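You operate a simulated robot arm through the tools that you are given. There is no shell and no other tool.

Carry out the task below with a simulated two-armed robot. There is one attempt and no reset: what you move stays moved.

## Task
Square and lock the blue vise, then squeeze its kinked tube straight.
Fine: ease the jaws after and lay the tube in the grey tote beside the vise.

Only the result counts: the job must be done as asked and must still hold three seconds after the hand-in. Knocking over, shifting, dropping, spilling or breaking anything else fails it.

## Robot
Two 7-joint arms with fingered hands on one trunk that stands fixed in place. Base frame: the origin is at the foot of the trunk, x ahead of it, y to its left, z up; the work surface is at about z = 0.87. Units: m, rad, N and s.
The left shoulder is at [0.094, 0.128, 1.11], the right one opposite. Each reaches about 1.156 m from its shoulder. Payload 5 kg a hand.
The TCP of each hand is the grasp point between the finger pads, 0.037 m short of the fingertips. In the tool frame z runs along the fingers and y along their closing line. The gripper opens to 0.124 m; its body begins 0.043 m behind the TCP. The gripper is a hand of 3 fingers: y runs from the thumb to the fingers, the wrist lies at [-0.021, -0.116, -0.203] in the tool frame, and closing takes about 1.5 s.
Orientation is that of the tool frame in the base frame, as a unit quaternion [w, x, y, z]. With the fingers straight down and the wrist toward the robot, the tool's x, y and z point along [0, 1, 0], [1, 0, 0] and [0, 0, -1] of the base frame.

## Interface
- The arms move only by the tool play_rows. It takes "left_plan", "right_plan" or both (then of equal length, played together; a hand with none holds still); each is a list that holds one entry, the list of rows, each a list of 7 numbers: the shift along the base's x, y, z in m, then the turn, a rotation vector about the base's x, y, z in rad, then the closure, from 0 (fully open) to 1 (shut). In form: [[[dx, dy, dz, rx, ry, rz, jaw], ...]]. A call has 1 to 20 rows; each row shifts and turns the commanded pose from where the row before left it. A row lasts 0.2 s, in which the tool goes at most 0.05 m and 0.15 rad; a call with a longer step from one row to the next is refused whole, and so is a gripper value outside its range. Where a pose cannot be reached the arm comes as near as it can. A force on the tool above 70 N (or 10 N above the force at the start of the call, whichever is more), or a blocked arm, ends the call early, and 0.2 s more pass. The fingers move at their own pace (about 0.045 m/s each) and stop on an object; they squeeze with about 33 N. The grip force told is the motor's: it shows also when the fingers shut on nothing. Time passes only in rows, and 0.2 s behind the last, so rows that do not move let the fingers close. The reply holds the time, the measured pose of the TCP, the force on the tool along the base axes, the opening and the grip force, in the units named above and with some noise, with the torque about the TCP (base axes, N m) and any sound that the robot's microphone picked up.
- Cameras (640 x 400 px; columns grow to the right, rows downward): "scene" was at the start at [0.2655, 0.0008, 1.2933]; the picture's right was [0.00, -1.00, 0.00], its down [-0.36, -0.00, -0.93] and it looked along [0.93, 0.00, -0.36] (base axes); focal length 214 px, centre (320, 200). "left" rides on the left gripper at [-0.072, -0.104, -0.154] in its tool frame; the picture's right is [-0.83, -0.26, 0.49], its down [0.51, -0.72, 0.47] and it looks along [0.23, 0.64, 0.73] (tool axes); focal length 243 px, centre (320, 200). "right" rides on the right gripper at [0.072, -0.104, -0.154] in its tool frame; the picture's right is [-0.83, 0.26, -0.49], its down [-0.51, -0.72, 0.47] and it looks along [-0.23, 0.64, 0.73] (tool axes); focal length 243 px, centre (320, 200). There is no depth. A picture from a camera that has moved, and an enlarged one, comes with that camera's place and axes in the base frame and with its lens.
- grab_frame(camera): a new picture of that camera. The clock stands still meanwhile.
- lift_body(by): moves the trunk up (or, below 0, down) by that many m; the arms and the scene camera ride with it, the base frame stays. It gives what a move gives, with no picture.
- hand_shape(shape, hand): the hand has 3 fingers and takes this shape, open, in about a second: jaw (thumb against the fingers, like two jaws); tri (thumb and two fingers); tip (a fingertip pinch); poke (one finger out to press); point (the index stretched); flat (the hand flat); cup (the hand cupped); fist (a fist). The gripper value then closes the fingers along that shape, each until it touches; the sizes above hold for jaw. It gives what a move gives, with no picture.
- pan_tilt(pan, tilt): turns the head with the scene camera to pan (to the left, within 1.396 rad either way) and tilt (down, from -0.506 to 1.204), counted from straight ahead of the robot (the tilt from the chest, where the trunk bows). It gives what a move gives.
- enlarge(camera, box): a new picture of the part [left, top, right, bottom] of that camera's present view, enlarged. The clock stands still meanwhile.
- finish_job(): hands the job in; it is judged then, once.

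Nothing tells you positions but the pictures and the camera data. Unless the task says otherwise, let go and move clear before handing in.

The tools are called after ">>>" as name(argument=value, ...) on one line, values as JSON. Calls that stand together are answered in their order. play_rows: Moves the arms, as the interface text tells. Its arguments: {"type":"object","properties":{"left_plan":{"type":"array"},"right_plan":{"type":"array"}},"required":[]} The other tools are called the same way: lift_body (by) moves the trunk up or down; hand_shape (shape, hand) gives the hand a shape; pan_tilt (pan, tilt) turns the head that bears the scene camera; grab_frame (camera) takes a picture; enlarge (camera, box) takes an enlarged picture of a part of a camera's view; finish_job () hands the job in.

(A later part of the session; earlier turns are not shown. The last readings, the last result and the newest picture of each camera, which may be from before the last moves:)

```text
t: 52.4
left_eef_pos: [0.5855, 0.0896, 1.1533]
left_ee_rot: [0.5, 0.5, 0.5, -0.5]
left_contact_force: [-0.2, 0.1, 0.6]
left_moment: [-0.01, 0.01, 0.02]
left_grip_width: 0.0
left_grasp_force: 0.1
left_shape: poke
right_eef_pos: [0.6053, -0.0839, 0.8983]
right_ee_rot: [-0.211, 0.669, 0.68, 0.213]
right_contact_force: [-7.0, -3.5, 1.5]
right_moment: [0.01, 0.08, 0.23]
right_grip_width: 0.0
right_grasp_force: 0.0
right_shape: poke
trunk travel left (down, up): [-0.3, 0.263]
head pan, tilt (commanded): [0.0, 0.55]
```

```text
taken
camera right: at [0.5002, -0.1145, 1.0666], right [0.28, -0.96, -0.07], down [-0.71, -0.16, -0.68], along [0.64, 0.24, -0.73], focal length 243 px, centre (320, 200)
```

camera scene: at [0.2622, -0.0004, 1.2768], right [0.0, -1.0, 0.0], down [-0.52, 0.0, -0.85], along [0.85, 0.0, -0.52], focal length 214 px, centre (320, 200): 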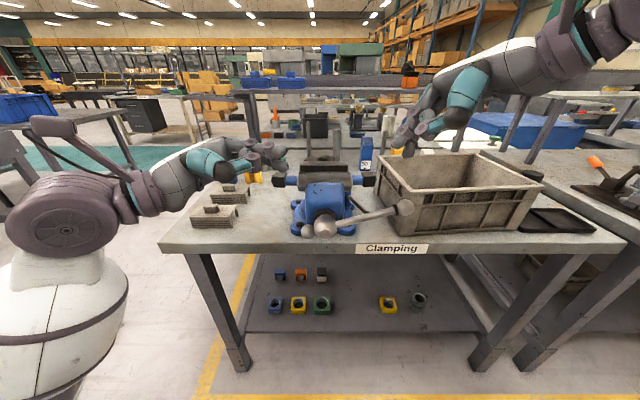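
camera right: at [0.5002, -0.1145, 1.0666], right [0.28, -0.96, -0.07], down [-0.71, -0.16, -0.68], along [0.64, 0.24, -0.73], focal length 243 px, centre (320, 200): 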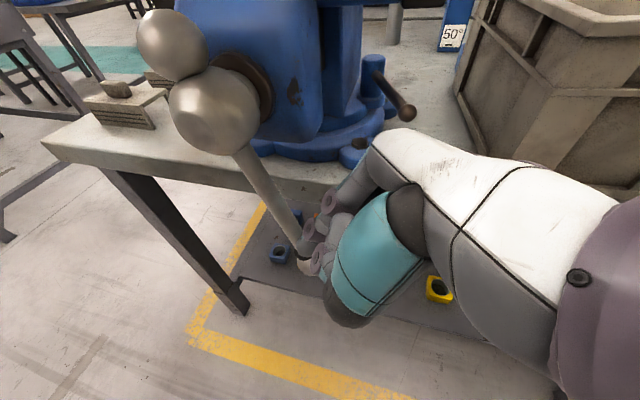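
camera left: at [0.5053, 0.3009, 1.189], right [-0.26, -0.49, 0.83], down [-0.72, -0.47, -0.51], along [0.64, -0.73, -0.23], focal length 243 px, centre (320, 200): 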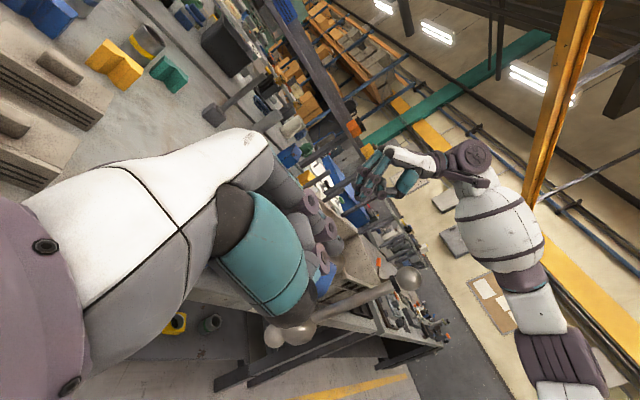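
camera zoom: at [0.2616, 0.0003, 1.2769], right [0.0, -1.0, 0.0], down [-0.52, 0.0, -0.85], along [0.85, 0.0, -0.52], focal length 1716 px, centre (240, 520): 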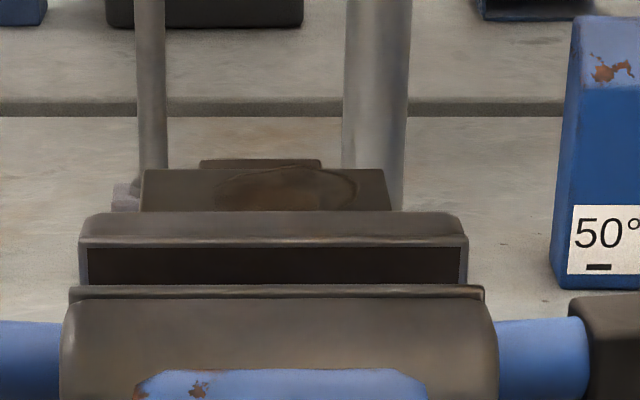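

The handle is at ~165° and, since the hub travels with the jaw (now ~11 mm), the bar has moved away from me slightly. Let me check the tube from the left-hand camera before re-centring the right hand.

>>> grab_frame(camera="left")

>>> enlarge(camera="scene", box=[275, 140, 385, 200])

>>> pan_tilt(pan=0.0, tilt=0.85)

>>> grab_frame(camera="scene")

```text
taken
camera left: at [0.4824, 0.2419, 1.2268], right [-0.26, -0.49, 0.83], down [-0.72, -0.47, -0.51], along [0.64, -0.73, -0.23], focal length 243 px, centre (320, 200)
```

left: 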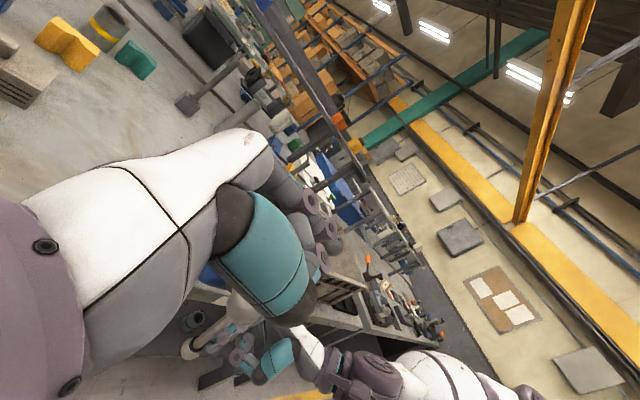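

```text
5.82 times, centred on (330, 170) of scene
camera zoom: at [0.2616, 0.0003, 1.2769], right [0.0, -1.0, 0.0], down [-0.52, 0.0, -0.85], along [0.85, 0.0, -0.52], focal length 1248 px, centre (262, 374)
```

zoom: 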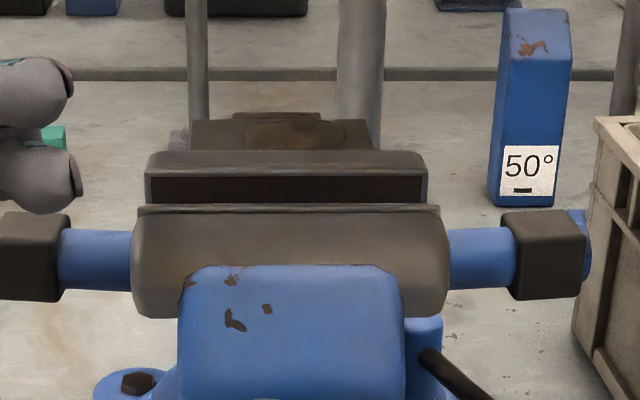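

```text
t: 53.2
left_eef_pos: [0.5858, 0.0902, 1.1541]
left_ee_rot: [0.5, 0.501, 0.499, -0.5]
left_contact_force: [0.9, -0.2, 0.1]
left_moment: [-0.02, -0.02, 0.0]
left_grip_width: 0.0
left_grasp_force: 0.0
left_shape: poke
right_eef_pos: [0.6054, -0.0854, 0.8963]
right_ee_rot: [-0.211, 0.669, 0.68, 0.213]
right_contact_force: [-4.3, -2.0, 0.7]
right_moment: [-0.05, 0.07, 0.1]
right_grip_width: 0.0
right_grasp_force: 0.1
right_shape: poke
trunk travel left (down, up): [-0.3, 0.263]
head pan, tilt (commanded): [0.0, 0.85]
```

```text
taken
camera scene: at [0.2501, 0.0002, 1.2516], right [0.0, -1.0, 0.0], down [-0.75, 0.0, -0.66], along [0.66, 0.0, -0.75], focal length 214 px, centre (320, 200)
```

scene: 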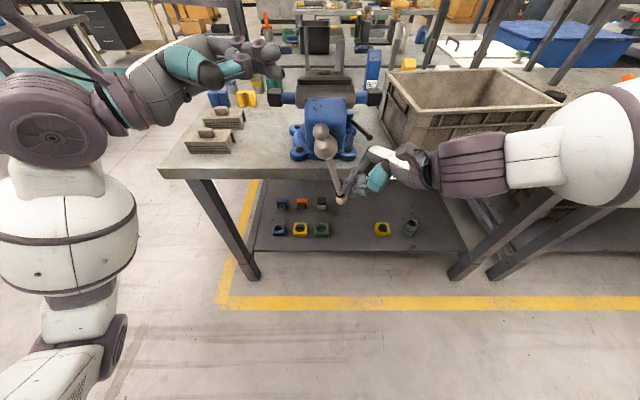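

>>> play_rows(right_plan=[[[0, -0.006, 0, 0, 0, 0, 0], [0.011, 0, 0, 0, 0, 0, 0], [0, 0.006, -0.001, 0, 0, 0, 0], [0, 0.007, -0.003, 0, 0, 0, 0], [0, 0.007, -0.003, 0, 0, 0, 0]]])

>>> enlarge(camera="scene", box=[270, 60, 410, 230])

```text
t: 54.4
left_eef_pos: [0.5866, 0.0883, 1.1536]
left_ee_rot: [-0.5, -0.5, -0.5, 0.5]
left_contact_force: [0.5, 0.4, -0.2]
left_moment: [0.01, 0.04, 0.02]
left_grip_width: 0.0
left_grasp_force: 0.1
left_shape: poke
right_eef_pos: [0.6159, -0.0716, 0.8912]
right_ee_rot: [-0.211, 0.67, 0.679, 0.214]
right_contact_force: [6.4, -4.7, 2.0]
right_moment: [0.0, -0.1, -0.26]
right_grip_width: 0.0001
right_grasp_force: 0.0
right_shape: poke
trunk travel left (down, up): [-0.3, 0.263]
head pan, tilt (commanded): [0.0, 0.85]
```

```text
2.35 times, centred on (340, 145) of scene
camera zoom: at [0.2513, -0.0001, 1.2512], right [0.0, -1.0, 0.0], down [-0.75, 0.0, -0.66], along [0.66, 0.0, -0.75], focal length 505 px, centre (273, 329)
```

zoom: 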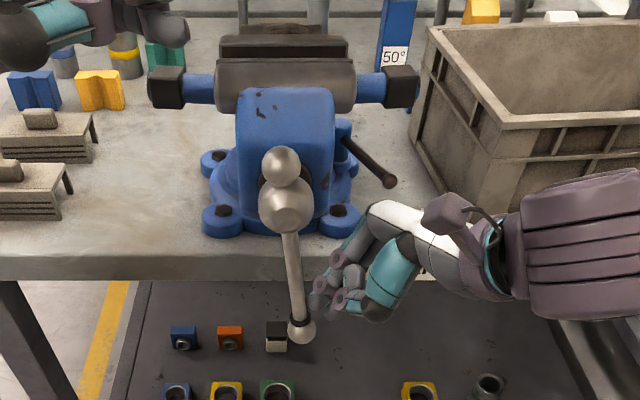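

>>> play_rows(right_plan=[[[-0.005, 0, 0, 0, 0, 0, 0], [0, 0.007, -0.003, 0, 0, 0, 0], [0, 0.007, -0.002, 0, 0, 0, 0], [0, 0.006, -0.002, 0, 0, 0, 0]]])

>>> enlarge(camera="scene", box=[270, 60, 410, 230])

```text
t: 55.4
left_eef_pos: [0.5864, 0.0883, 1.155]
left_ee_rot: [0.5, 0.5, 0.501, -0.5]
left_contact_force: [0.8, -0.5, 0.3]
left_moment: [-0.03, -0.03, 0.0]
left_grip_width: 0.0
left_grasp_force: 0.1
left_shape: poke
right_eef_pos: [0.6106, -0.0509, 0.8848]
right_ee_rot: [-0.212, 0.669, 0.68, 0.212]
right_contact_force: [-4.9, -4.4, 1.9]
right_moment: [-0.03, 0.07, 0.19]
right_grip_width: 0.0001
right_grasp_force: 0.1
right_shape: poke
trunk travel left (down, up): [-0.3, 0.263]
head pan, tilt (commanded): [0.0, 0.85]
```

```text
2.35 times, centred on (340, 145) of scene
camera zoom: at [0.2503, -0.0001, 1.2514], right [0.0, -1.0, 0.0], down [-0.75, 0.0, -0.66], along [0.66, 0.0, -0.75], focal length 505 px, centre (273, 329)
```

zoom: 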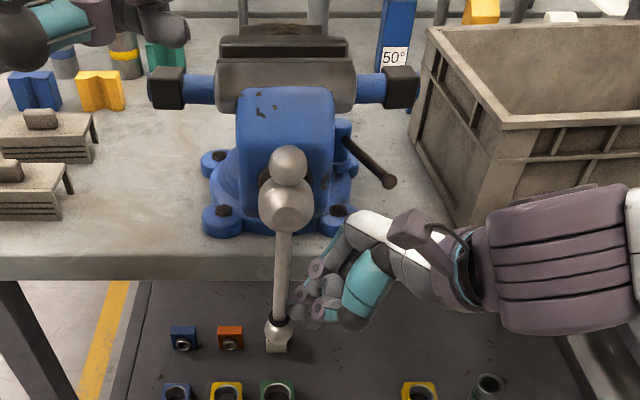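

The handle is at ~182° with modest torque. To judge the tube I want a top view, so I'll swing the left hand up and around over the left side of the vise, as the right one was before.

>>> play_rows(left_plan=[[[0.0, 0.008, 0.02, 0.1428, 0, 0, 0], [0.0, 0.008, 0.02, 0.1428, 0, 0, 0], [0.02, 0.008, 0.02, 0.1428, 0, 0, 0], [0.025, 0.008, 0.02, 0.1428, 0, 0, 0], [0.025, 0.008, 0.01, 0.1428, 0, 0, 0], [0.025, 0.008, 0.01, 0.1428, 0, 0, 0], [0.025, 0.008, 0.01, 0.1428, 0, 0, 0], [0.025, 0.008, 0.0, 0.1428, 0, 0, 0], [0.025, 0.008, 0.0, 0.1428, 0, 0, 0], [0.025, 0.008, 0.0, 0.1428, 0, 0, 0], [0.025, 0.008, 0.0, 0.1428, 0, 0, 0], [0, 0, 0, 0, 0, -0.135, 0], [0, 0, 0, 0, 0, -0.135, 0], [0, 0, 0, 0, 0, -0.135, 0], [0, 0, 0, 0, 0, -0.135, 0], [0, 0, 0, 0, 0, -0.135, 0], [0, 0, 0, 0, 0, -0.135, 0], [0, 0, 0, 0, 0, -0.135, 0]]])

>>> grab_frame(camera="left")

>>> grab_frame(camera="scene")

```text
t: 59.2
left_eef_pos: [0.8058, 0.1783, 1.2606]
left_ee_rot: [0.0, 0.951, 0.308, 0.0]
left_contact_force: [-0.2, -0.5, 0.8]
left_moment: [0.0, -0.02, 0.0]
left_grip_width: 0.0
left_grasp_force: 0.0
left_shape: poke
right_eef_pos: [0.6116, -0.0494, 0.8836]
right_ee_rot: [-0.211, 0.669, 0.68, 0.214]
right_contact_force: [-0.8, -2.8, -0.4]
right_moment: [-0.02, -0.02, 0.0]
right_grip_width: 0.0003
right_grasp_force: 0.2
right_shape: poke
trunk travel left (down, up): [-0.3, 0.263]
head pan, tilt (commanded): [0.0, 0.85]
```

```text
taken
camera left: at [0.6874, 0.2197, 1.4157], right [-0.83, -0.27, -0.49], down [-0.01, 0.88, -0.47], along [0.56, -0.38, -0.73], focal length 243 px, centre (320, 200)
```

left: 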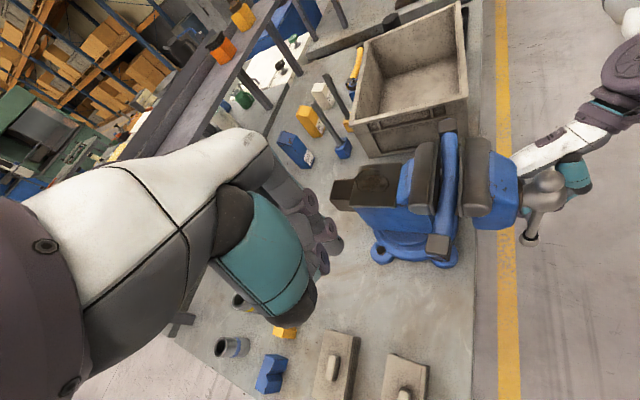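

```text
taken
camera scene: at [0.2509, 0.0003, 1.2513], right [0.0, -1.0, 0.0], down [-0.75, 0.0, -0.66], along [0.66, 0.0, -0.75], focal length 214 px, centre (320, 200)
```

scene: 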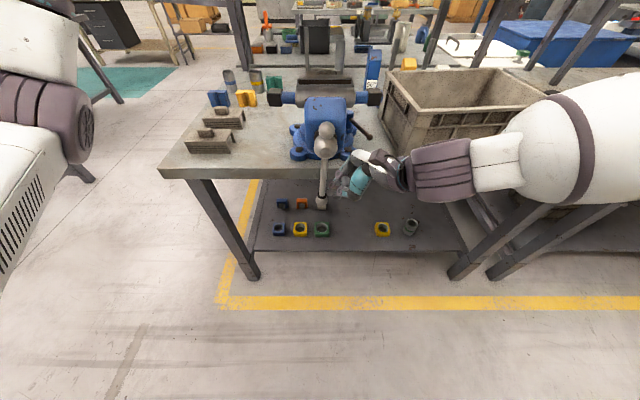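

>>> enlarge(camera="left", box=[370, 110, 530, 280])

>>> enlarge(camera="left", box=[415, 125, 475, 245])

```text
2.35 times, centred on (450, 195) of left
camera zoom: at [0.6874, 0.2197, 1.4157], right [-0.83, -0.27, -0.49], down [-0.01, 0.88, -0.47], along [0.56, -0.38, -0.73], focal length 571 px, centre (14, 212)
```

zoom: 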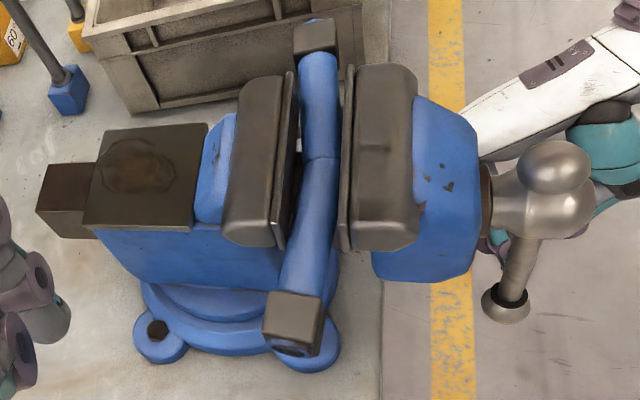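

```text
3.33 times, centred on (445, 185) of left
camera zoom: at [0.6874, 0.2197, 1.4157], right [-0.83, -0.27, -0.49], down [-0.01, 0.88, -0.47], along [0.56, -0.38, -0.73], focal length 809 px, centre (-97, 250)
```

zoom: 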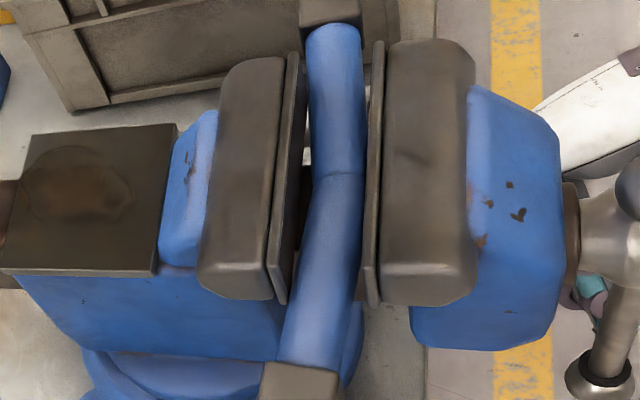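

The top view shows the kink still there (~10°), bulging toward the front jaw, with roughly 9 mm left to close, so about 100° more handle. I'll turn the right hand so its fingers point left (+y) and keep pushing the bar past the bottom.

>>> play_rows(right_plan=[[[0, -0.02, 0, 0, 0, 0, 0], [0, -0.02, -0.002, 0.1, 0, 0, 0], [0, 0, -0.002, 0.14, 0, 0, 0], [0, 0, -0.002, 0.14, 0, 0, 0], [0, 0, -0.002, 0.14, 0, 0, 0], [0, 0, -0.002, 0.14, 0, 0, 0], [0, 0, -0.002, 0.14, 0, 0, 0], [0, 0, 0, 0.13, 0, 0, 0]]])

>>> grab_frame(camera="scene")

>>> enlarge(camera="scene", box=[270, 60, 430, 230])

>>> enlarge(camera="left", box=[420, 110, 640, 280])

```text
t: 61.0
left_eef_pos: [0.8068, 0.1782, 1.2612]
left_ee_rot: [0.0, 0.951, 0.308, 0.0]
left_contact_force: [0.3, 0.8, -0.3]
left_moment: [0.02, -0.02, 0.0]
left_grip_width: 0.0
left_grasp_force: 0.1
left_shape: poke
right_eef_pos: [0.6119, -0.0852, 0.8933]
right_ee_rot: [-0.413, 0.571, 0.577, 0.413]
right_contact_force: [0.3, 0.7, -0.6]
right_moment: [0.01, -0.03, 0.04]
right_grip_width: 0.0
right_grasp_force: 0.1
right_shape: poke
right hand out of reach, approached as far as the arm can: row 6, 7, 8
trunk travel left (down, up): [-0.3, 0.263]
head pan, tilt (commanded): [0.0, 0.85]
```

```text
taken
camera scene: at [0.2509, 0.0003, 1.2513], right [0.0, -1.0, 0.0], down [-0.75, 0.0, -0.66], along [0.66, 0.0, -0.75], focal length 214 px, centre (320, 200)
```

scene: 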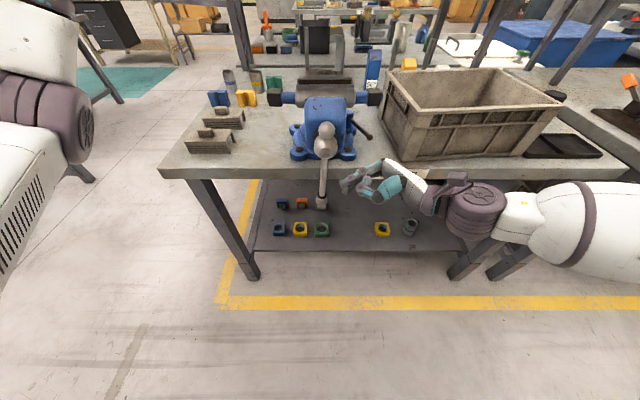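

```text
2.35 times, centred on (350, 145) of scene
camera zoom: at [0.2509, 0.0003, 1.2513], right [0.0, -1.0, 0.0], down [-0.75, 0.0, -0.66], along [0.66, 0.0, -0.75], focal length 505 px, centre (249, 329)
```

zoom: 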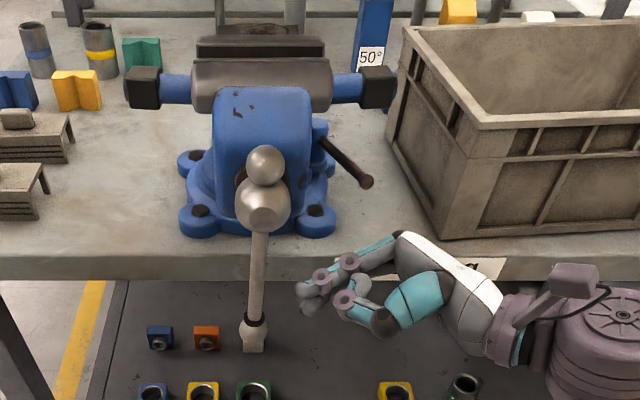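

```text
2.35 times, centred on (530, 195) of left
camera zoom: at [0.6875, 0.2195, 1.4157], right [-0.83, -0.28, -0.49], down [-0.01, 0.88, -0.47], along [0.56, -0.38, -0.73], focal length 571 px, centre (-174, 212)
```

zoom: 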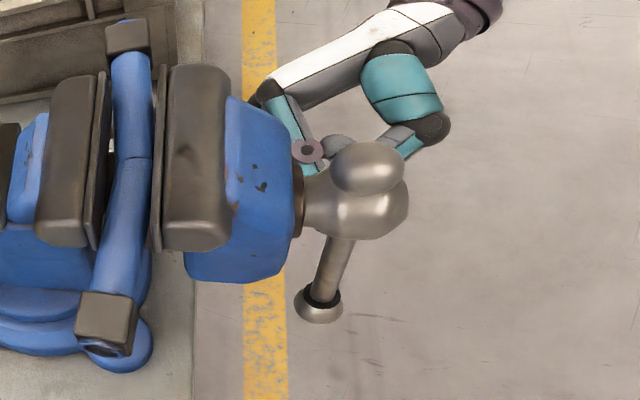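

>>> play_rows(right_plan=[[[0, 0.017, -0.008, 0, 0, 0, 0], [0, 0.016, -0.006, 0, 0, 0, 0], [0, 0.01, -0.001, 0, 0, 0, 0], [0, 0.01, -0.001, 0, 0, 0, 0], [0, 0.01, 0.0, 0, 0, 0, 0]]])

>>> enlarge(camera="scene", box=[270, 60, 430, 230])

>>> enlarge(camera="left", box=[420, 110, 640, 280])

```text
t: 62.2
left_eef_pos: [0.8054, 0.1784, 1.2622]
left_ee_rot: [0.0, 0.951, 0.308, 0.0]
left_contact_force: [0.5, -0.5, -0.5]
left_moment: [0.01, 0.0, 0.0]
left_grip_width: 0.0
left_grasp_force: 0.2
left_shape: poke
right_eef_pos: [0.6129, -0.0229, 0.8768]
right_ee_rot: [-0.412, 0.573, 0.577, 0.411]
right_contact_force: [-4.5, -6.7, 0.6]
right_moment: [0.06, -0.04, 0.19]
right_grip_width: 0.0004
right_grasp_force: 0.2
right_shape: poke
trunk travel left (down, up): [-0.3, 0.263]
head pan, tilt (commanded): [0.0, 0.85]
```

```text
2.35 times, centred on (350, 145) of scene
camera zoom: at [0.2503, -0.0002, 1.2514], right [0.0, -1.0, 0.0], down [-0.75, 0.0, -0.66], along [0.66, 0.0, -0.75], focal length 505 px, centre (249, 329)
```

zoom: 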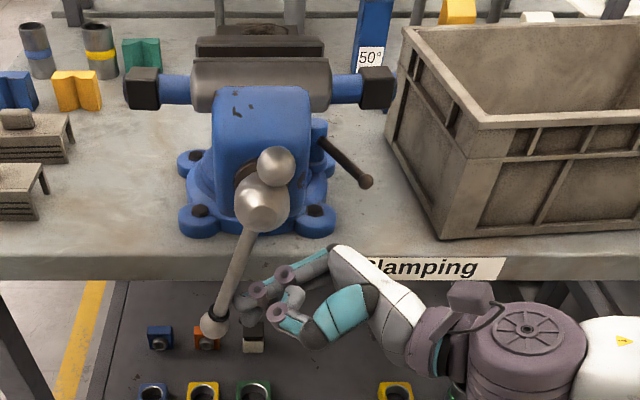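

```text
2.35 times, centred on (530, 195) of left
camera zoom: at [0.6867, 0.2189, 1.4162], right [-0.83, -0.27, -0.49], down [-0.01, 0.88, -0.47], along [0.56, -0.38, -0.73], focal length 571 px, centre (-174, 212)
```

zoom: 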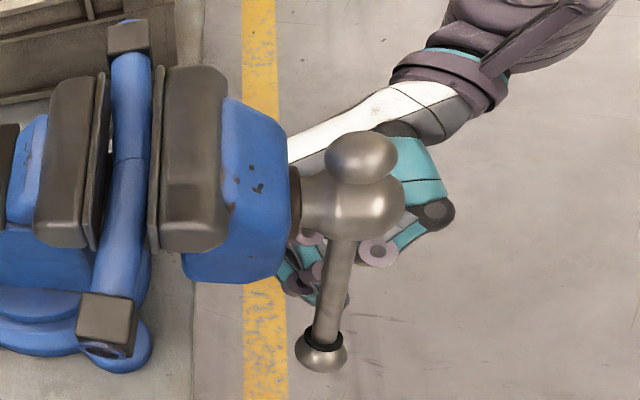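

>>> play_rows(right_plan=[[[0, 0.01, 0.001, 0, 0, 0, 0], [0, 0.01, 0.002, 0, 0, 0, 0], [0, 0.01, 0.003, 0, 0, 0, 0], [0, 0.009, 0.004, 0, 0, 0, 0], [0, 0.009, 0.005, 0, 0, 0, 0]]])

>>> enlarge(camera="scene", box=[270, 60, 430, 230])

>>> enlarge(camera="left", box=[415, 125, 475, 245])

```text
t: 63.4
left_eef_pos: [0.8062, 0.1773, 1.2615]
left_ee_rot: [0.0, 0.951, 0.308, 0.0]
left_contact_force: [-0.4, -0.3, 0.0]
left_moment: [0.0, -0.05, -0.01]
left_grip_width: 0.0
left_grasp_force: 0.0
left_shape: poke
right_eef_pos: [0.6119, 0.0251, 0.8911]
right_ee_rot: [-0.414, 0.572, 0.575, 0.413]
right_contact_force: [-3.0, -5.9, -3.7]
right_moment: [-0.06, -0.01, 0.15]
right_grip_width: 0.0
right_grasp_force: 0.0
right_shape: poke
trunk travel left (down, up): [-0.3, 0.263]
head pan, tilt (commanded): [0.0, 0.85]
```

```text
2.35 times, centred on (350, 145) of scene
camera zoom: at [0.2508, 0.0, 1.2513], right [0.0, -1.0, 0.0], down [-0.75, 0.0, -0.66], along [0.66, 0.0, -0.75], focal length 505 px, centre (249, 329)
```

zoom: 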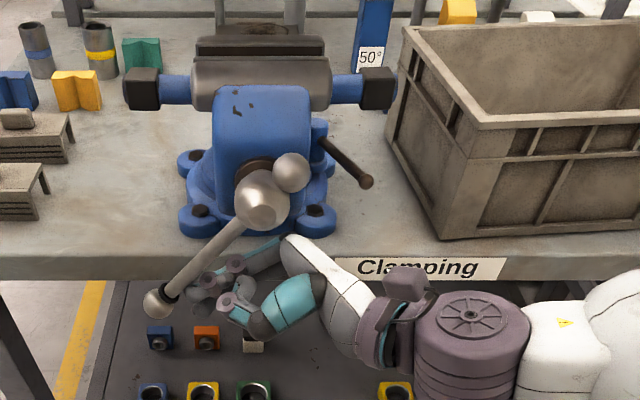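

```text
3.33 times, centred on (445, 185) of left
camera zoom: at [0.6873, 0.2192, 1.4159], right [-0.83, -0.28, -0.49], down [-0.01, 0.88, -0.47], along [0.56, -0.38, -0.73], focal length 809 px, centre (-97, 250)
```

zoom: 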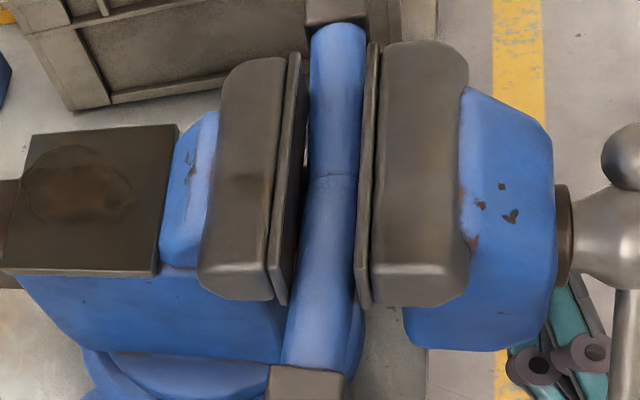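

>>> play_rows(right_plan=[[[0, 0.0085, 0.0045, 0, 0, 0, 0], [0, 0.008, 0.005, 0, 0, 0, 0]]])

>>> enlarge(camera="scene", box=[270, 60, 430, 230])

>>> enlarge(camera="left", box=[415, 125, 475, 245])

```text
t: 64.0
left_eef_pos: [0.807, 0.1774, 1.262]
left_ee_rot: [0.0, 0.951, 0.308, 0.0]
left_contact_force: [0.0, -0.3, -0.6]
left_moment: [-0.03, -0.01, -0.01]
left_grip_width: 0.0
left_grasp_force: 0.1
left_shape: poke
right_eef_pos: [0.6122, 0.0428, 0.8996]
right_ee_rot: [-0.413, 0.572, 0.576, 0.413]
right_contact_force: [-2.2, -4.7, -3.7]
right_moment: [-0.09, 0.02, 0.04]
right_grip_width: 0.0
right_grasp_force: 0.1
right_shape: poke
trunk travel left (down, up): [-0.3, 0.263]
head pan, tilt (commanded): [0.0, 0.85]
```

```text
2.35 times, centred on (350, 145) of scene
camera zoom: at [0.2506, 0.0, 1.2514], right [0.0, -1.0, 0.0], down [-0.75, 0.0, -0.66], along [0.66, 0.0, -0.75], focal length 505 px, centre (249, 329)
```

zoom: 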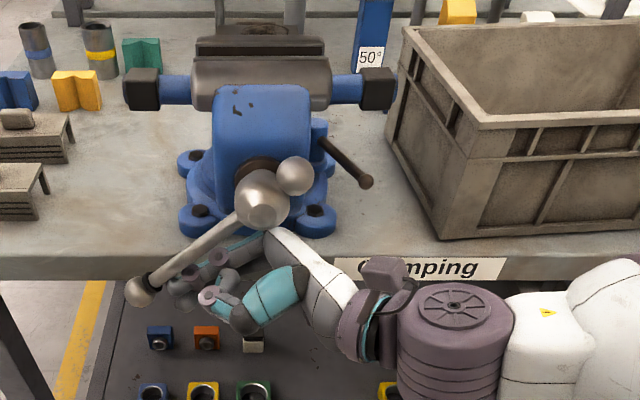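

```text
3.33 times, centred on (445, 185) of left
camera zoom: at [0.6871, 0.2192, 1.416], right [-0.83, -0.28, -0.49], down [-0.01, 0.88, -0.47], along [0.56, -0.38, -0.73], focal length 809 px, centre (-97, 250)
```

zoom: 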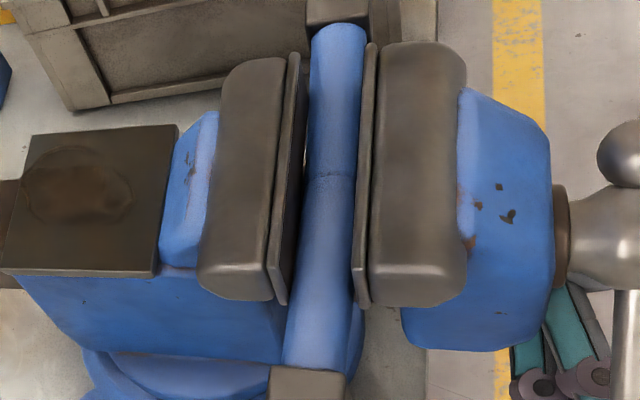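

Kink is now much smaller with the handle at ~232°. The right hand is about to run out of room under the hub, so I'll bring the left hand under the bar's ball from the left while the right one holds it.

>>> play_rows(left_plan=[[[-0.02, 0.012, 0, 0, 0, 0.135, 0], [-0.028, 0.012, 0, 0, 0, 0.135, 0], [-0.03, 0.012, 0, 0, 0, 0.135, 0], [-0.03, 0.012, 0, 0, 0, 0.135, 0], [-0.03, 0.012, 0, 0, 0, 0.135, 0], [-0.03, 0.012, 0, 0, 0, 0.135, 0], [-0.027, 0.012, 0, 0, 0, 0.135, 0], [0, 0, -0.03, -0.1428, 0, 0, 0], [0, 0, -0.03, -0.1428, 0, 0, 0], [0, 0, -0.03, -0.1428, 0, 0, 0], [0, 0, -0.03, -0.1428, 0, 0, 0], [0, 0, -0.03, -0.1428, 0, 0, 0], [0, 0, -0.03, -0.1428, 0, 0, 0], [0, 0, -0.03, -0.1428, 0, 0, 0], [0, 0, -0.03, -0.1428, 0, 0, 0], [0, 0, -0.03, -0.1428, 0, 0, 0], [0, 0, -0.03, -0.1428, 0, 0, 0], [0, 0, -0.03, -0.1428, 0, 0, 0]]])

>>> grab_frame(camera="scene")

>>> enlarge(camera="scene", box=[200, 60, 420, 240])

```text
t: 67.8
left_eef_pos: [0.6107, 0.2631, 0.9322]
left_ee_rot: [0.501, 0.499, 0.5, -0.5]
left_contact_force: [-0.9, -0.1, 0.9]
left_moment: [-0.02, -0.01, 0.0]
left_grip_width: 0.0002
left_grasp_force: 0.0
left_shape: poke
right_eef_pos: [0.6127, 0.0426, 0.8998]
right_ee_rot: [-0.412, 0.572, 0.576, 0.413]
right_contact_force: [-0.9, -1.1, -2.2]
right_moment: [-0.09, -0.03, -0.01]
right_grip_width: 0.0001
right_grasp_force: 0.1
right_shape: poke
trunk travel left (down, up): [-0.3, 0.263]
head pan, tilt (commanded): [0.0, 0.85]
```

```text
taken
camera scene: at [0.251, 0.0005, 1.2513], right [0.0, -1.0, 0.0], down [-0.75, 0.0, -0.66], along [0.66, 0.0, -0.75], focal length 214 px, centre (320, 200)
```

scene: 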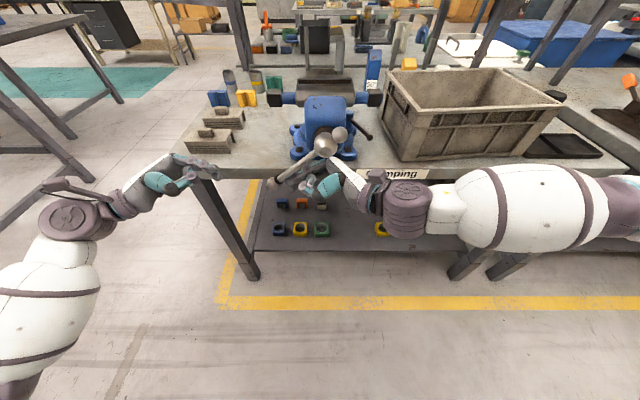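

```text
2.22 times, centred on (310, 150) of scene
camera zoom: at [0.251, 0.0005, 1.2513], right [0.0, -1.0, 0.0], down [-0.75, 0.0, -0.66], along [0.66, 0.0, -0.75], focal length 477 px, centre (342, 311)
```

zoom: 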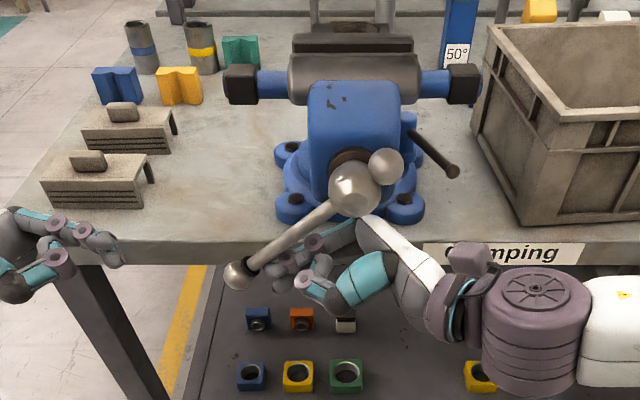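

>>> play_rows(left_plan=[[[0.002, 0, -0.046, 0, 0, 0, 0], [0, 0, -0.046, 0, 0, 0, 0], [0, -0.042, 0, 0, 0, 0, 0], [0, -0.042, 0, 0, 0, 0, 0], [0, -0.04, 0, 0, 0, 0, 0]]])

>>> enlarge(camera="scene", box=[200, 60, 420, 240])

```text
t: 69.0
left_eef_pos: [0.6161, 0.1363, 0.839]
left_ee_rot: [-0.5, -0.5, -0.499, 0.501]
left_contact_force: [-0.4, -1.1, -0.2]
left_moment: [-0.02, 0.01, -0.01]
left_grip_width: 0.0
left_grasp_force: 0.0
left_shape: poke
right_eef_pos: [0.612, 0.0427, 0.8998]
right_ee_rot: [-0.413, 0.572, 0.576, 0.413]
right_contact_force: [-0.1, -1.2, -1.1]
right_moment: [-0.03, -0.02, -0.01]
right_grip_width: 0.0002
right_grasp_force: 0.0
right_shape: poke
trunk travel left (down, up): [-0.3, 0.263]
head pan, tilt (commanded): [0.0, 0.85]
```

```text
2.22 times, centred on (310, 150) of scene
camera zoom: at [0.2508, 0.0, 1.2513], right [0.0, -1.0, 0.0], down [-0.75, 0.0, -0.66], along [0.66, 0.0, -0.75], focal length 477 px, centre (342, 311)
```

zoom: 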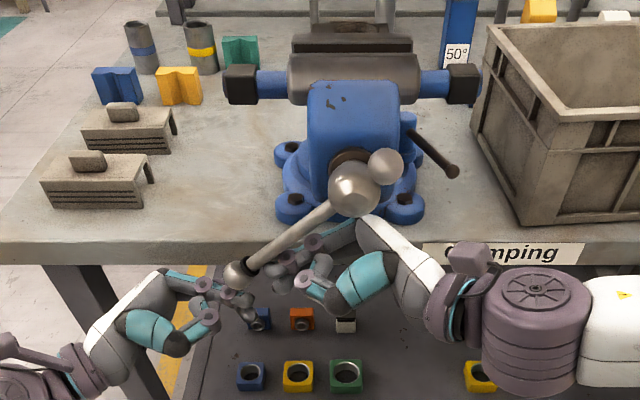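

>>> play_rows(left_plan=[[[0, 0.002, 0.006, 0, 0, 0, 0], [0, 0.004, 0.007, 0, 0, 0, 0], [0, 0.004, 0.008, 0, 0, 0, 0], [0, 0.004, 0.008, 0, 0, 0, 0]]])

>>> enlarge(camera="scene", box=[200, 60, 420, 240])

```text
t: 70.0
left_eef_pos: [0.6151, 0.1523, 0.8665]
left_ee_rot: [0.5, 0.5, 0.5, -0.5]
left_contact_force: [-0.5, 2.0, -7.9]
left_moment: [0.19, -0.01, -0.02]
left_grip_width: 0.0001
left_grasp_force: 0.1
left_shape: poke
right_eef_pos: [0.6124, 0.0433, 0.8999]
right_ee_rot: [-0.413, 0.572, 0.576, 0.412]
right_contact_force: [0.4, 0.4, 0.5]
right_moment: [0.01, 0.02, -0.02]
right_grip_width: 0.0002
right_grasp_force: 0.0
right_shape: poke
trunk travel left (down, up): [-0.3, 0.263]
head pan, tilt (commanded): [0.0, 0.85]
```

```text
2.22 times, centred on (310, 150) of scene
camera zoom: at [0.251, 0.0007, 1.2513], right [0.0, -1.0, 0.0], down [-0.75, 0.0, -0.66], along [0.66, 0.0, -0.75], focal length 477 px, centre (342, 311)
```

zoom: 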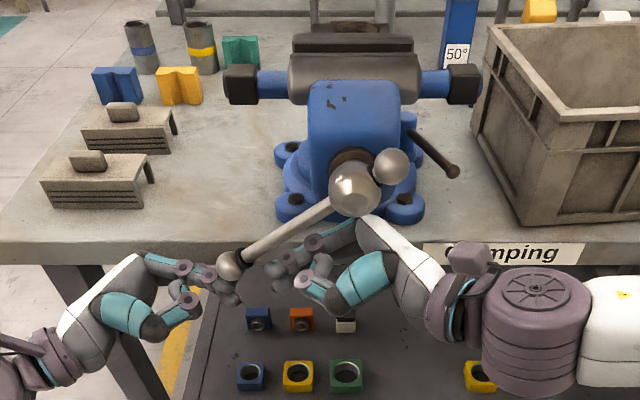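

The left hand now carries the bar (8 N). I'll withdraw the right hand to the right and up, back to its top-view position over the vise's right side.

>>> play_rows(right_plan=[[[0, -0.02, -0.006, 0, 0, 0, 0], [0, -0.045, 0, 0, 0, 0, 0], [0, -0.045, 0, 0, 0, 0, 0], [0, -0.045, 0, 0, 0, 0, 0], [0, -0.045, 0, 0, 0, 0, 0], [0, 0, 0.035, -0.1428, 0, 0, 0], [0, 0, 0.035, -0.1428, 0, 0, 0], [0, 0, 0.035, -0.1428, 0, 0, 0], [0, 0, 0.035, -0.1428, 0, 0, 0], [0, 0, 0.035, -0.1428, 0, 0, 0], [0, 0, 0.035, -0.1428, 0, 0, 0], [0, 0, 0.035, -0.1428, 0, 0, 0], [0, 0, 0.035, -0.1428, 0, 0, 0], [0, 0, 0.03, -0.1, 0, 0, 0]]])

>>> play_rows(right_plan=[[[0.025, 0.002, 0, 0, 0, 0.135, 0], [0.028, 0.002, 0, 0, 0, 0.135, 0], [0.028, 0.002, 0, 0, 0, 0.135, 0], [0.028, 0.002, 0, 0, 0, 0.135, 0], [0.028, 0.002, 0, 0, 0, 0.135, 0], [0.028, 0.002, 0, 0, 0, 0.135, 0], [0.028, 0.002, 0, 0, 0, 0.135, 0], [0.028, 0.002, 0, 0, 0, 0.135, 0]]])

>>> grab_frame(camera="right")

>>> enlarge(camera="scene", box=[200, 60, 420, 240])

```text
t: 73.0
left_eef_pos: [0.6139, 0.1508, 0.8681]
left_ee_rot: [0.501, 0.5, 0.5, -0.5]
left_contact_force: [-0.1, 0.9, -0.1]
left_moment: [0.02, 0.01, 0.02]
left_grip_width: 0.0
left_grasp_force: 0.2
left_shape: poke
right_eef_pos: [0.6162, -0.1575, 1.2054]
right_ee_rot: [-0.003, 0.705, 0.709, 0.0]
right_contact_force: [-0.6, -0.2, 0.7]
right_moment: [-0.03, 0.01, -0.02]
right_grip_width: 0.0002
right_grasp_force: 0.1
right_shape: poke
right hand out of reach, approached as far as the arm can: row 5, 10
trunk travel left (down, up): [-0.3, 0.263]
head pan, tilt (commanded): [0.0, 0.85]
```

```text
t: 74.8
left_eef_pos: [0.6171, 0.1529, 0.867]
left_ee_rot: [-0.499, -0.5, -0.501, 0.501]
left_contact_force: [0.3, 0.2, -0.1]
left_moment: [0.02, -0.01, -0.03]
left_grip_width: 0.0001
left_grasp_force: 0.1
left_shape: poke
right_eef_pos: [0.8397, -0.14, 1.2026]
right_ee_rot: [-0.004, 0.241, 0.971, -0.002]
right_contact_force: [0.2, -0.1, -0.2]
right_moment: [-0.02, 0.02, 0.0]
right_grip_width: 0.0002
right_grasp_force: 0.0
right_shape: poke
trunk travel left (down, up): [-0.3, 0.263]
head pan, tilt (commanded): [0.0, 0.85]
```

```text
taken
camera right: at [0.729, -0.1994, 1.3589], right [0.86, -0.15, 0.48], down [0.11, -0.88, -0.47], along [0.5, 0.46, -0.74], focal length 243 px, centre (320, 200)
```

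right: 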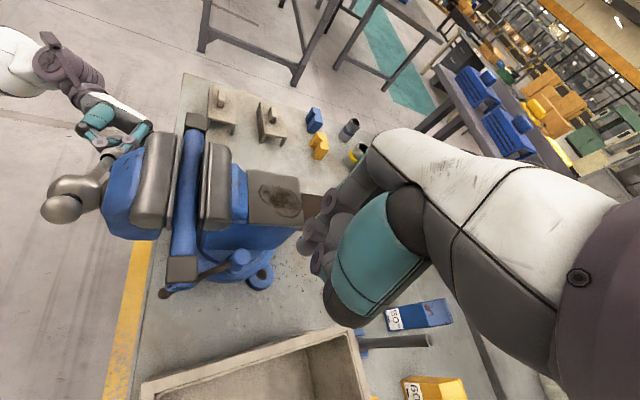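

```text
2.22 times, centred on (310, 150) of scene
camera zoom: at [0.2528, 0.0008, 1.2508], right [0.0, -1.0, 0.0], down [-0.75, 0.0, -0.66], along [0.66, 0.0, -0.75], focal length 477 px, centre (342, 311)
```

zoom: 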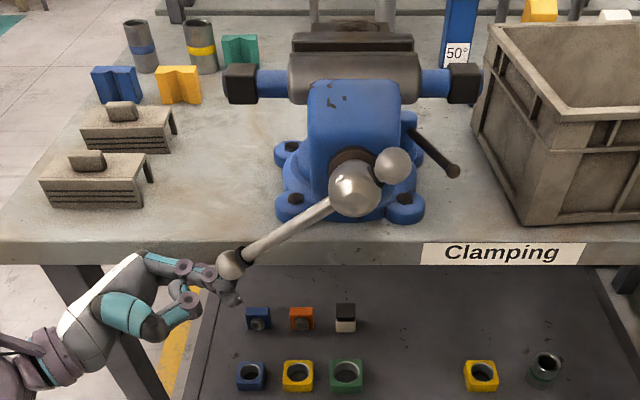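

>>> enlarge(camera="right", box=[110, 100, 290, 310])

>>> play_rows(left_plan=[[[0, 0.004, 0.008, 0, 0, 0, 0], [0, 0.004, 0.008, 0, 0, 0, 0], [0, 0.003, 0.009, 0, 0, 0, 0]]])

>>> enlarge(camera="right", box=[110, 100, 290, 310])

>>> enlarge(camera="scene", box=[200, 60, 420, 240])

```text
1.90 times, centred on (200, 205) of right
camera zoom: at [0.729, -0.1994, 1.3589], right [0.86, -0.15, 0.48], down [0.11, -0.88, -0.47], along [0.5, 0.46, -0.74], focal length 462 px, centre (549, 190)
```

zoom: 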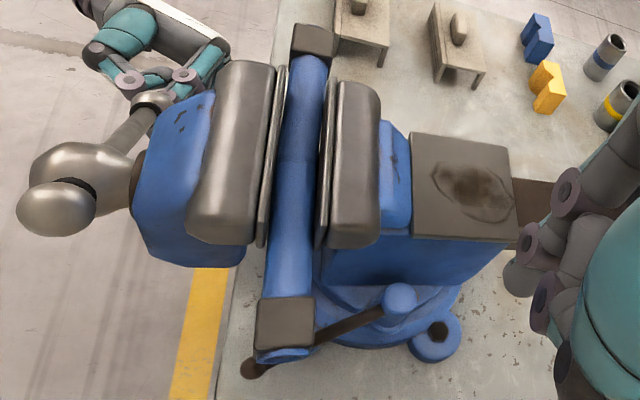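

```text
t: 75.6
left_eef_pos: [0.6146, 0.164, 0.8917]
left_ee_rot: [0.5, 0.499, 0.501, -0.5]
left_contact_force: [0.8, 1.5, -5.9]
left_moment: [0.17, 0.04, 0.02]
left_grip_width: 0.0002
left_grasp_force: 0.0
left_shape: poke
right_eef_pos: [0.8388, -0.1395, 1.2038]
right_ee_rot: [-0.003, 0.242, 0.97, -0.002]
right_contact_force: [0.2, -0.6, -0.3]
right_moment: [-0.02, -0.04, 0.0]
right_grip_width: 0.0001
right_grasp_force: 0.0
right_shape: poke
trunk travel left (down, up): [-0.3, 0.263]
head pan, tilt (commanded): [0.0, 0.85]
```

```text
1.90 times, centred on (200, 205) of right
camera zoom: at [0.7269, -0.1988, 1.3603], right [0.86, -0.16, 0.49], down [0.11, -0.88, -0.47], along [0.5, 0.46, -0.74], focal length 462 px, centre (549, 190)
```

zoom: 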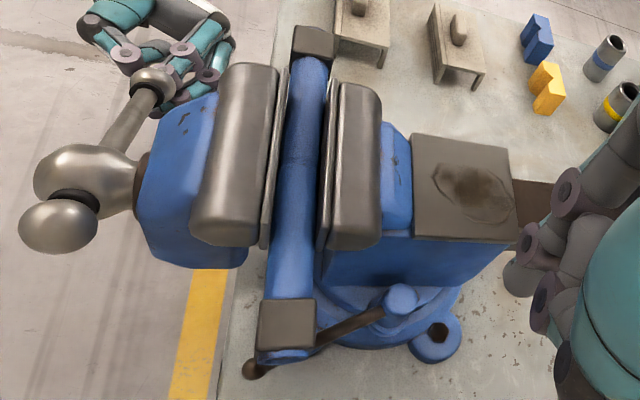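

```text
2.22 times, centred on (310, 150) of scene
camera zoom: at [0.2514, 0.0009, 1.2512], right [0.0, -1.0, 0.0], down [-0.75, 0.0, -0.66], along [0.66, 0.0, -0.75], focal length 477 px, centre (342, 311)
```

zoom: 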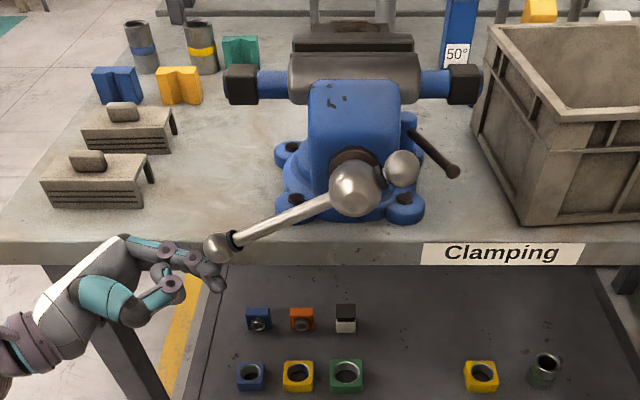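

>>> enlarge(camera="right", box=[165, 105, 235, 265])

>>> play_rows(left_plan=[[[0, 0.003, 0.009, 0, 0, 0, 0], [0, 0.002, 0.009, 0, 0, 0, 0], [0, 0.002, 0.009, 0, 0, 0, 0]]])

>>> enlarge(camera="right", box=[165, 105, 235, 265])

>>> enlarge(camera="scene", box=[200, 60, 420, 240])

```text
2.50 times, centred on (200, 185) of right
camera zoom: at [0.7269, -0.1988, 1.3603], right [0.86, -0.16, 0.49], down [0.11, -0.88, -0.47], along [0.5, 0.46, -0.74], focal length 606 px, centre (620, 238)
```

zoom: 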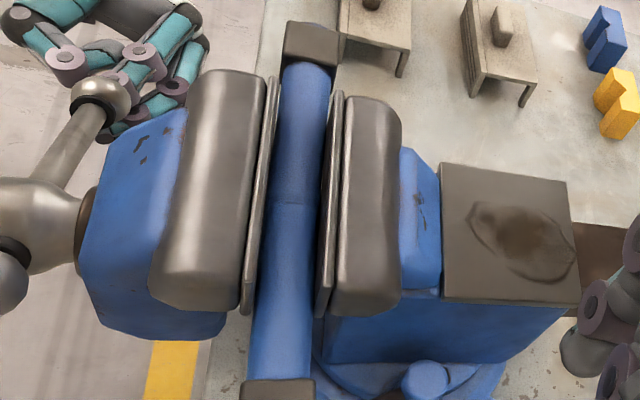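

```text
t: 76.4
left_eef_pos: [0.6131, 0.1699, 0.9198]
left_ee_rot: [-0.5, -0.499, -0.501, 0.501]
left_contact_force: [0.6, 2.5, -7.6]
left_moment: [0.19, 0.03, 0.05]
left_grip_width: 0.0
left_grasp_force: 0.0
left_shape: poke
right_eef_pos: [0.838, -0.1399, 1.2049]
right_ee_rot: [-0.003, 0.242, 0.97, -0.002]
right_contact_force: [0.3, -0.4, -0.3]
right_moment: [0.03, -0.02, 0.0]
right_grip_width: 0.0002
right_grasp_force: 0.1
right_shape: poke
trunk travel left (down, up): [-0.3, 0.263]
head pan, tilt (commanded): [0.0, 0.85]
```

```text
2.50 times, centred on (200, 185) of right
camera zoom: at [0.7266, -0.1987, 1.3605], right [0.86, -0.16, 0.49], down [0.11, -0.88, -0.47], along [0.5, 0.46, -0.74], focal length 606 px, centre (620, 238)
```

zoom: 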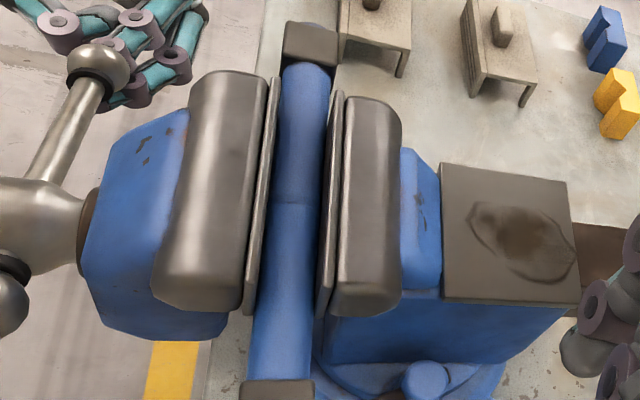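

```text
2.22 times, centred on (310, 150) of scene
camera zoom: at [0.2512, 0.001, 1.2513], right [0.0, -1.0, 0.0], down [-0.75, 0.0, -0.66], along [0.66, 0.0, -0.75], focal length 477 px, centre (342, 311)
```

zoom: 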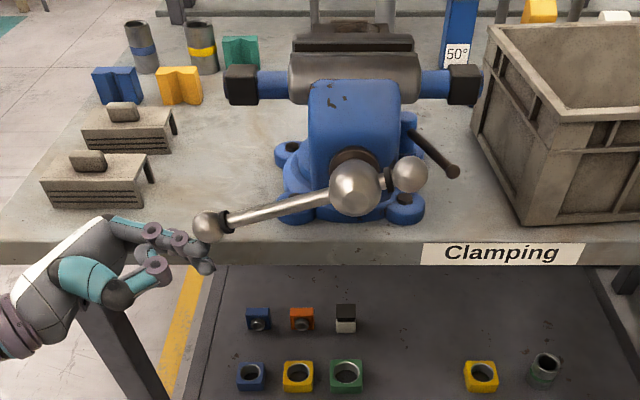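

>>> play_rows(left_plan=[[[0, 0.001, 0.009, 0, 0, 0, 0], [0, 0.001, 0.009, 0, 0, 0, 0], [0, 0.0, 0.009, 0, 0, 0, 0]]])

>>> enlarge(camera="right", box=[165, 105, 235, 265])

>>> enlarge(camera="scene", box=[200, 60, 420, 240])

```text
t: 77.2
left_eef_pos: [0.6135, 0.1721, 0.947]
left_ee_rot: [0.5, 0.5, 0.5, -0.5]
left_contact_force: [-1.2, 3.6, -6.8]
left_moment: [0.19, -0.02, -0.02]
left_grip_width: 0.0001
left_grasp_force: 0.1
left_shape: poke
right_eef_pos: [0.8387, -0.141, 1.2035]
right_ee_rot: [-0.003, 0.241, 0.971, -0.003]
right_contact_force: [-0.2, 0.9, -0.2]
right_moment: [0.01, 0.0, -0.01]
right_grip_width: 0.0
right_grasp_force: 0.1
right_shape: poke
trunk travel left (down, up): [-0.3, 0.263]
head pan, tilt (commanded): [0.0, 0.85]
```

```text
2.50 times, centred on (200, 185) of right
camera zoom: at [0.7264, -0.1986, 1.3606], right [0.86, -0.16, 0.49], down [0.11, -0.88, -0.47], along [0.5, 0.46, -0.74], focal length 606 px, centre (620, 238)
```

zoom: 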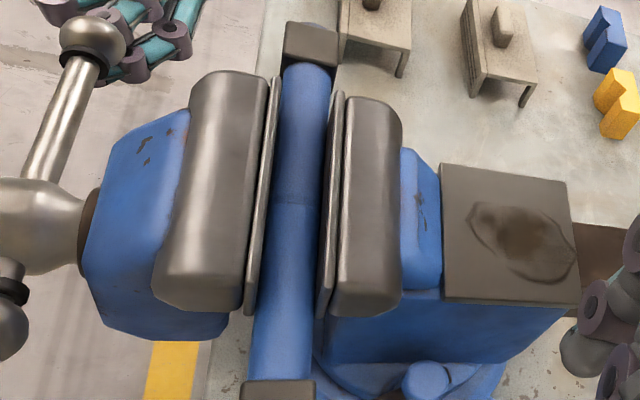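

```text
2.22 times, centred on (310, 150) of scene
camera zoom: at [0.251, 0.001, 1.2513], right [0.0, -1.0, 0.0], down [-0.75, 0.0, -0.66], along [0.66, 0.0, -0.75], focal length 477 px, centre (342, 311)
```

zoom: 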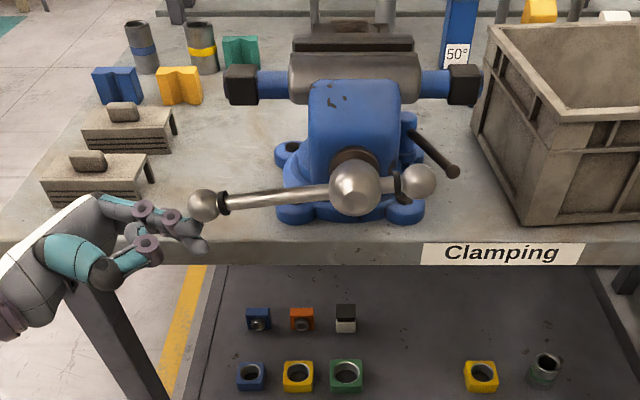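

>>> play_rows(left_plan=[[[0, -0.001, 0.009, 0, 0, 0, 0], [0, -0.001, 0.009, 0, 0, 0, 0], [0, -0.001, 0.009, 0, 0, 0, 0]]])

>>> enlarge(camera="right", box=[165, 105, 235, 265])

>>> enlarge(camera="scene", box=[200, 60, 420, 240])

```text
t: 78.0
left_eef_pos: [0.6138, 0.1684, 0.9729]
left_ee_rot: [0.5, 0.499, 0.501, -0.5]
left_contact_force: [-0.6, 4.3, -8.4]
left_moment: [0.25, -0.02, -0.02]
left_grip_width: 0.0001
left_grasp_force: 0.2
left_shape: poke
right_eef_pos: [0.8378, -0.1399, 1.2041]
right_ee_rot: [-0.003, 0.241, 0.971, -0.002]
right_contact_force: [-0.3, -0.3, 0.2]
right_moment: [0.02, 0.0, -0.01]
right_grip_width: 0.0002
right_grasp_force: 0.0
right_shape: poke
trunk travel left (down, up): [-0.3, 0.263]
head pan, tilt (commanded): [0.0, 0.85]
```

```text
2.50 times, centred on (200, 185) of right
camera zoom: at [0.7266, -0.1984, 1.3605], right [0.86, -0.16, 0.49], down [0.11, -0.88, -0.47], along [0.5, 0.46, -0.74], focal length 606 px, centre (620, 238)
```

zoom: 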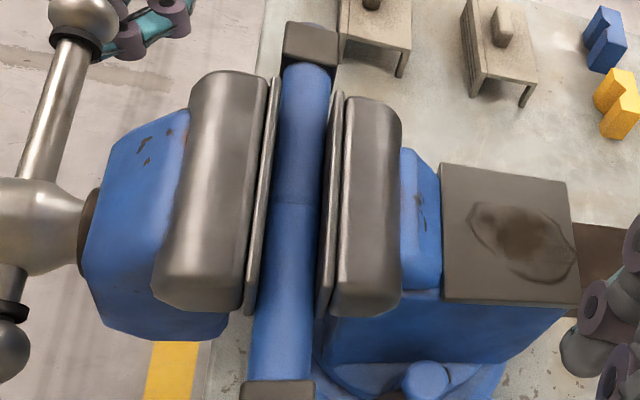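

```text
2.22 times, centred on (310, 150) of scene
camera zoom: at [0.2511, 0.0012, 1.2513], right [0.0, -1.0, 0.0], down [-0.75, 0.0, -0.66], along [0.66, 0.0, -0.75], focal length 477 px, centre (342, 311)
```

zoom: 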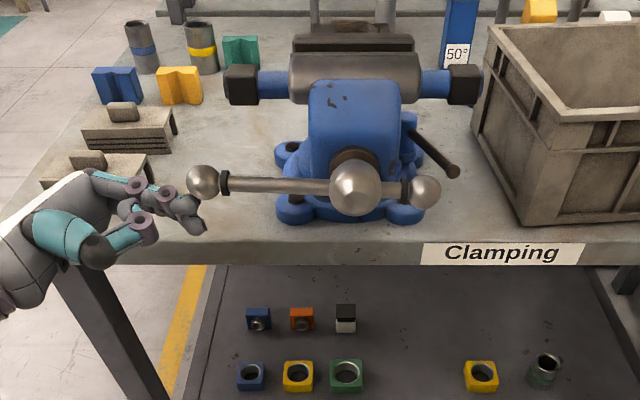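

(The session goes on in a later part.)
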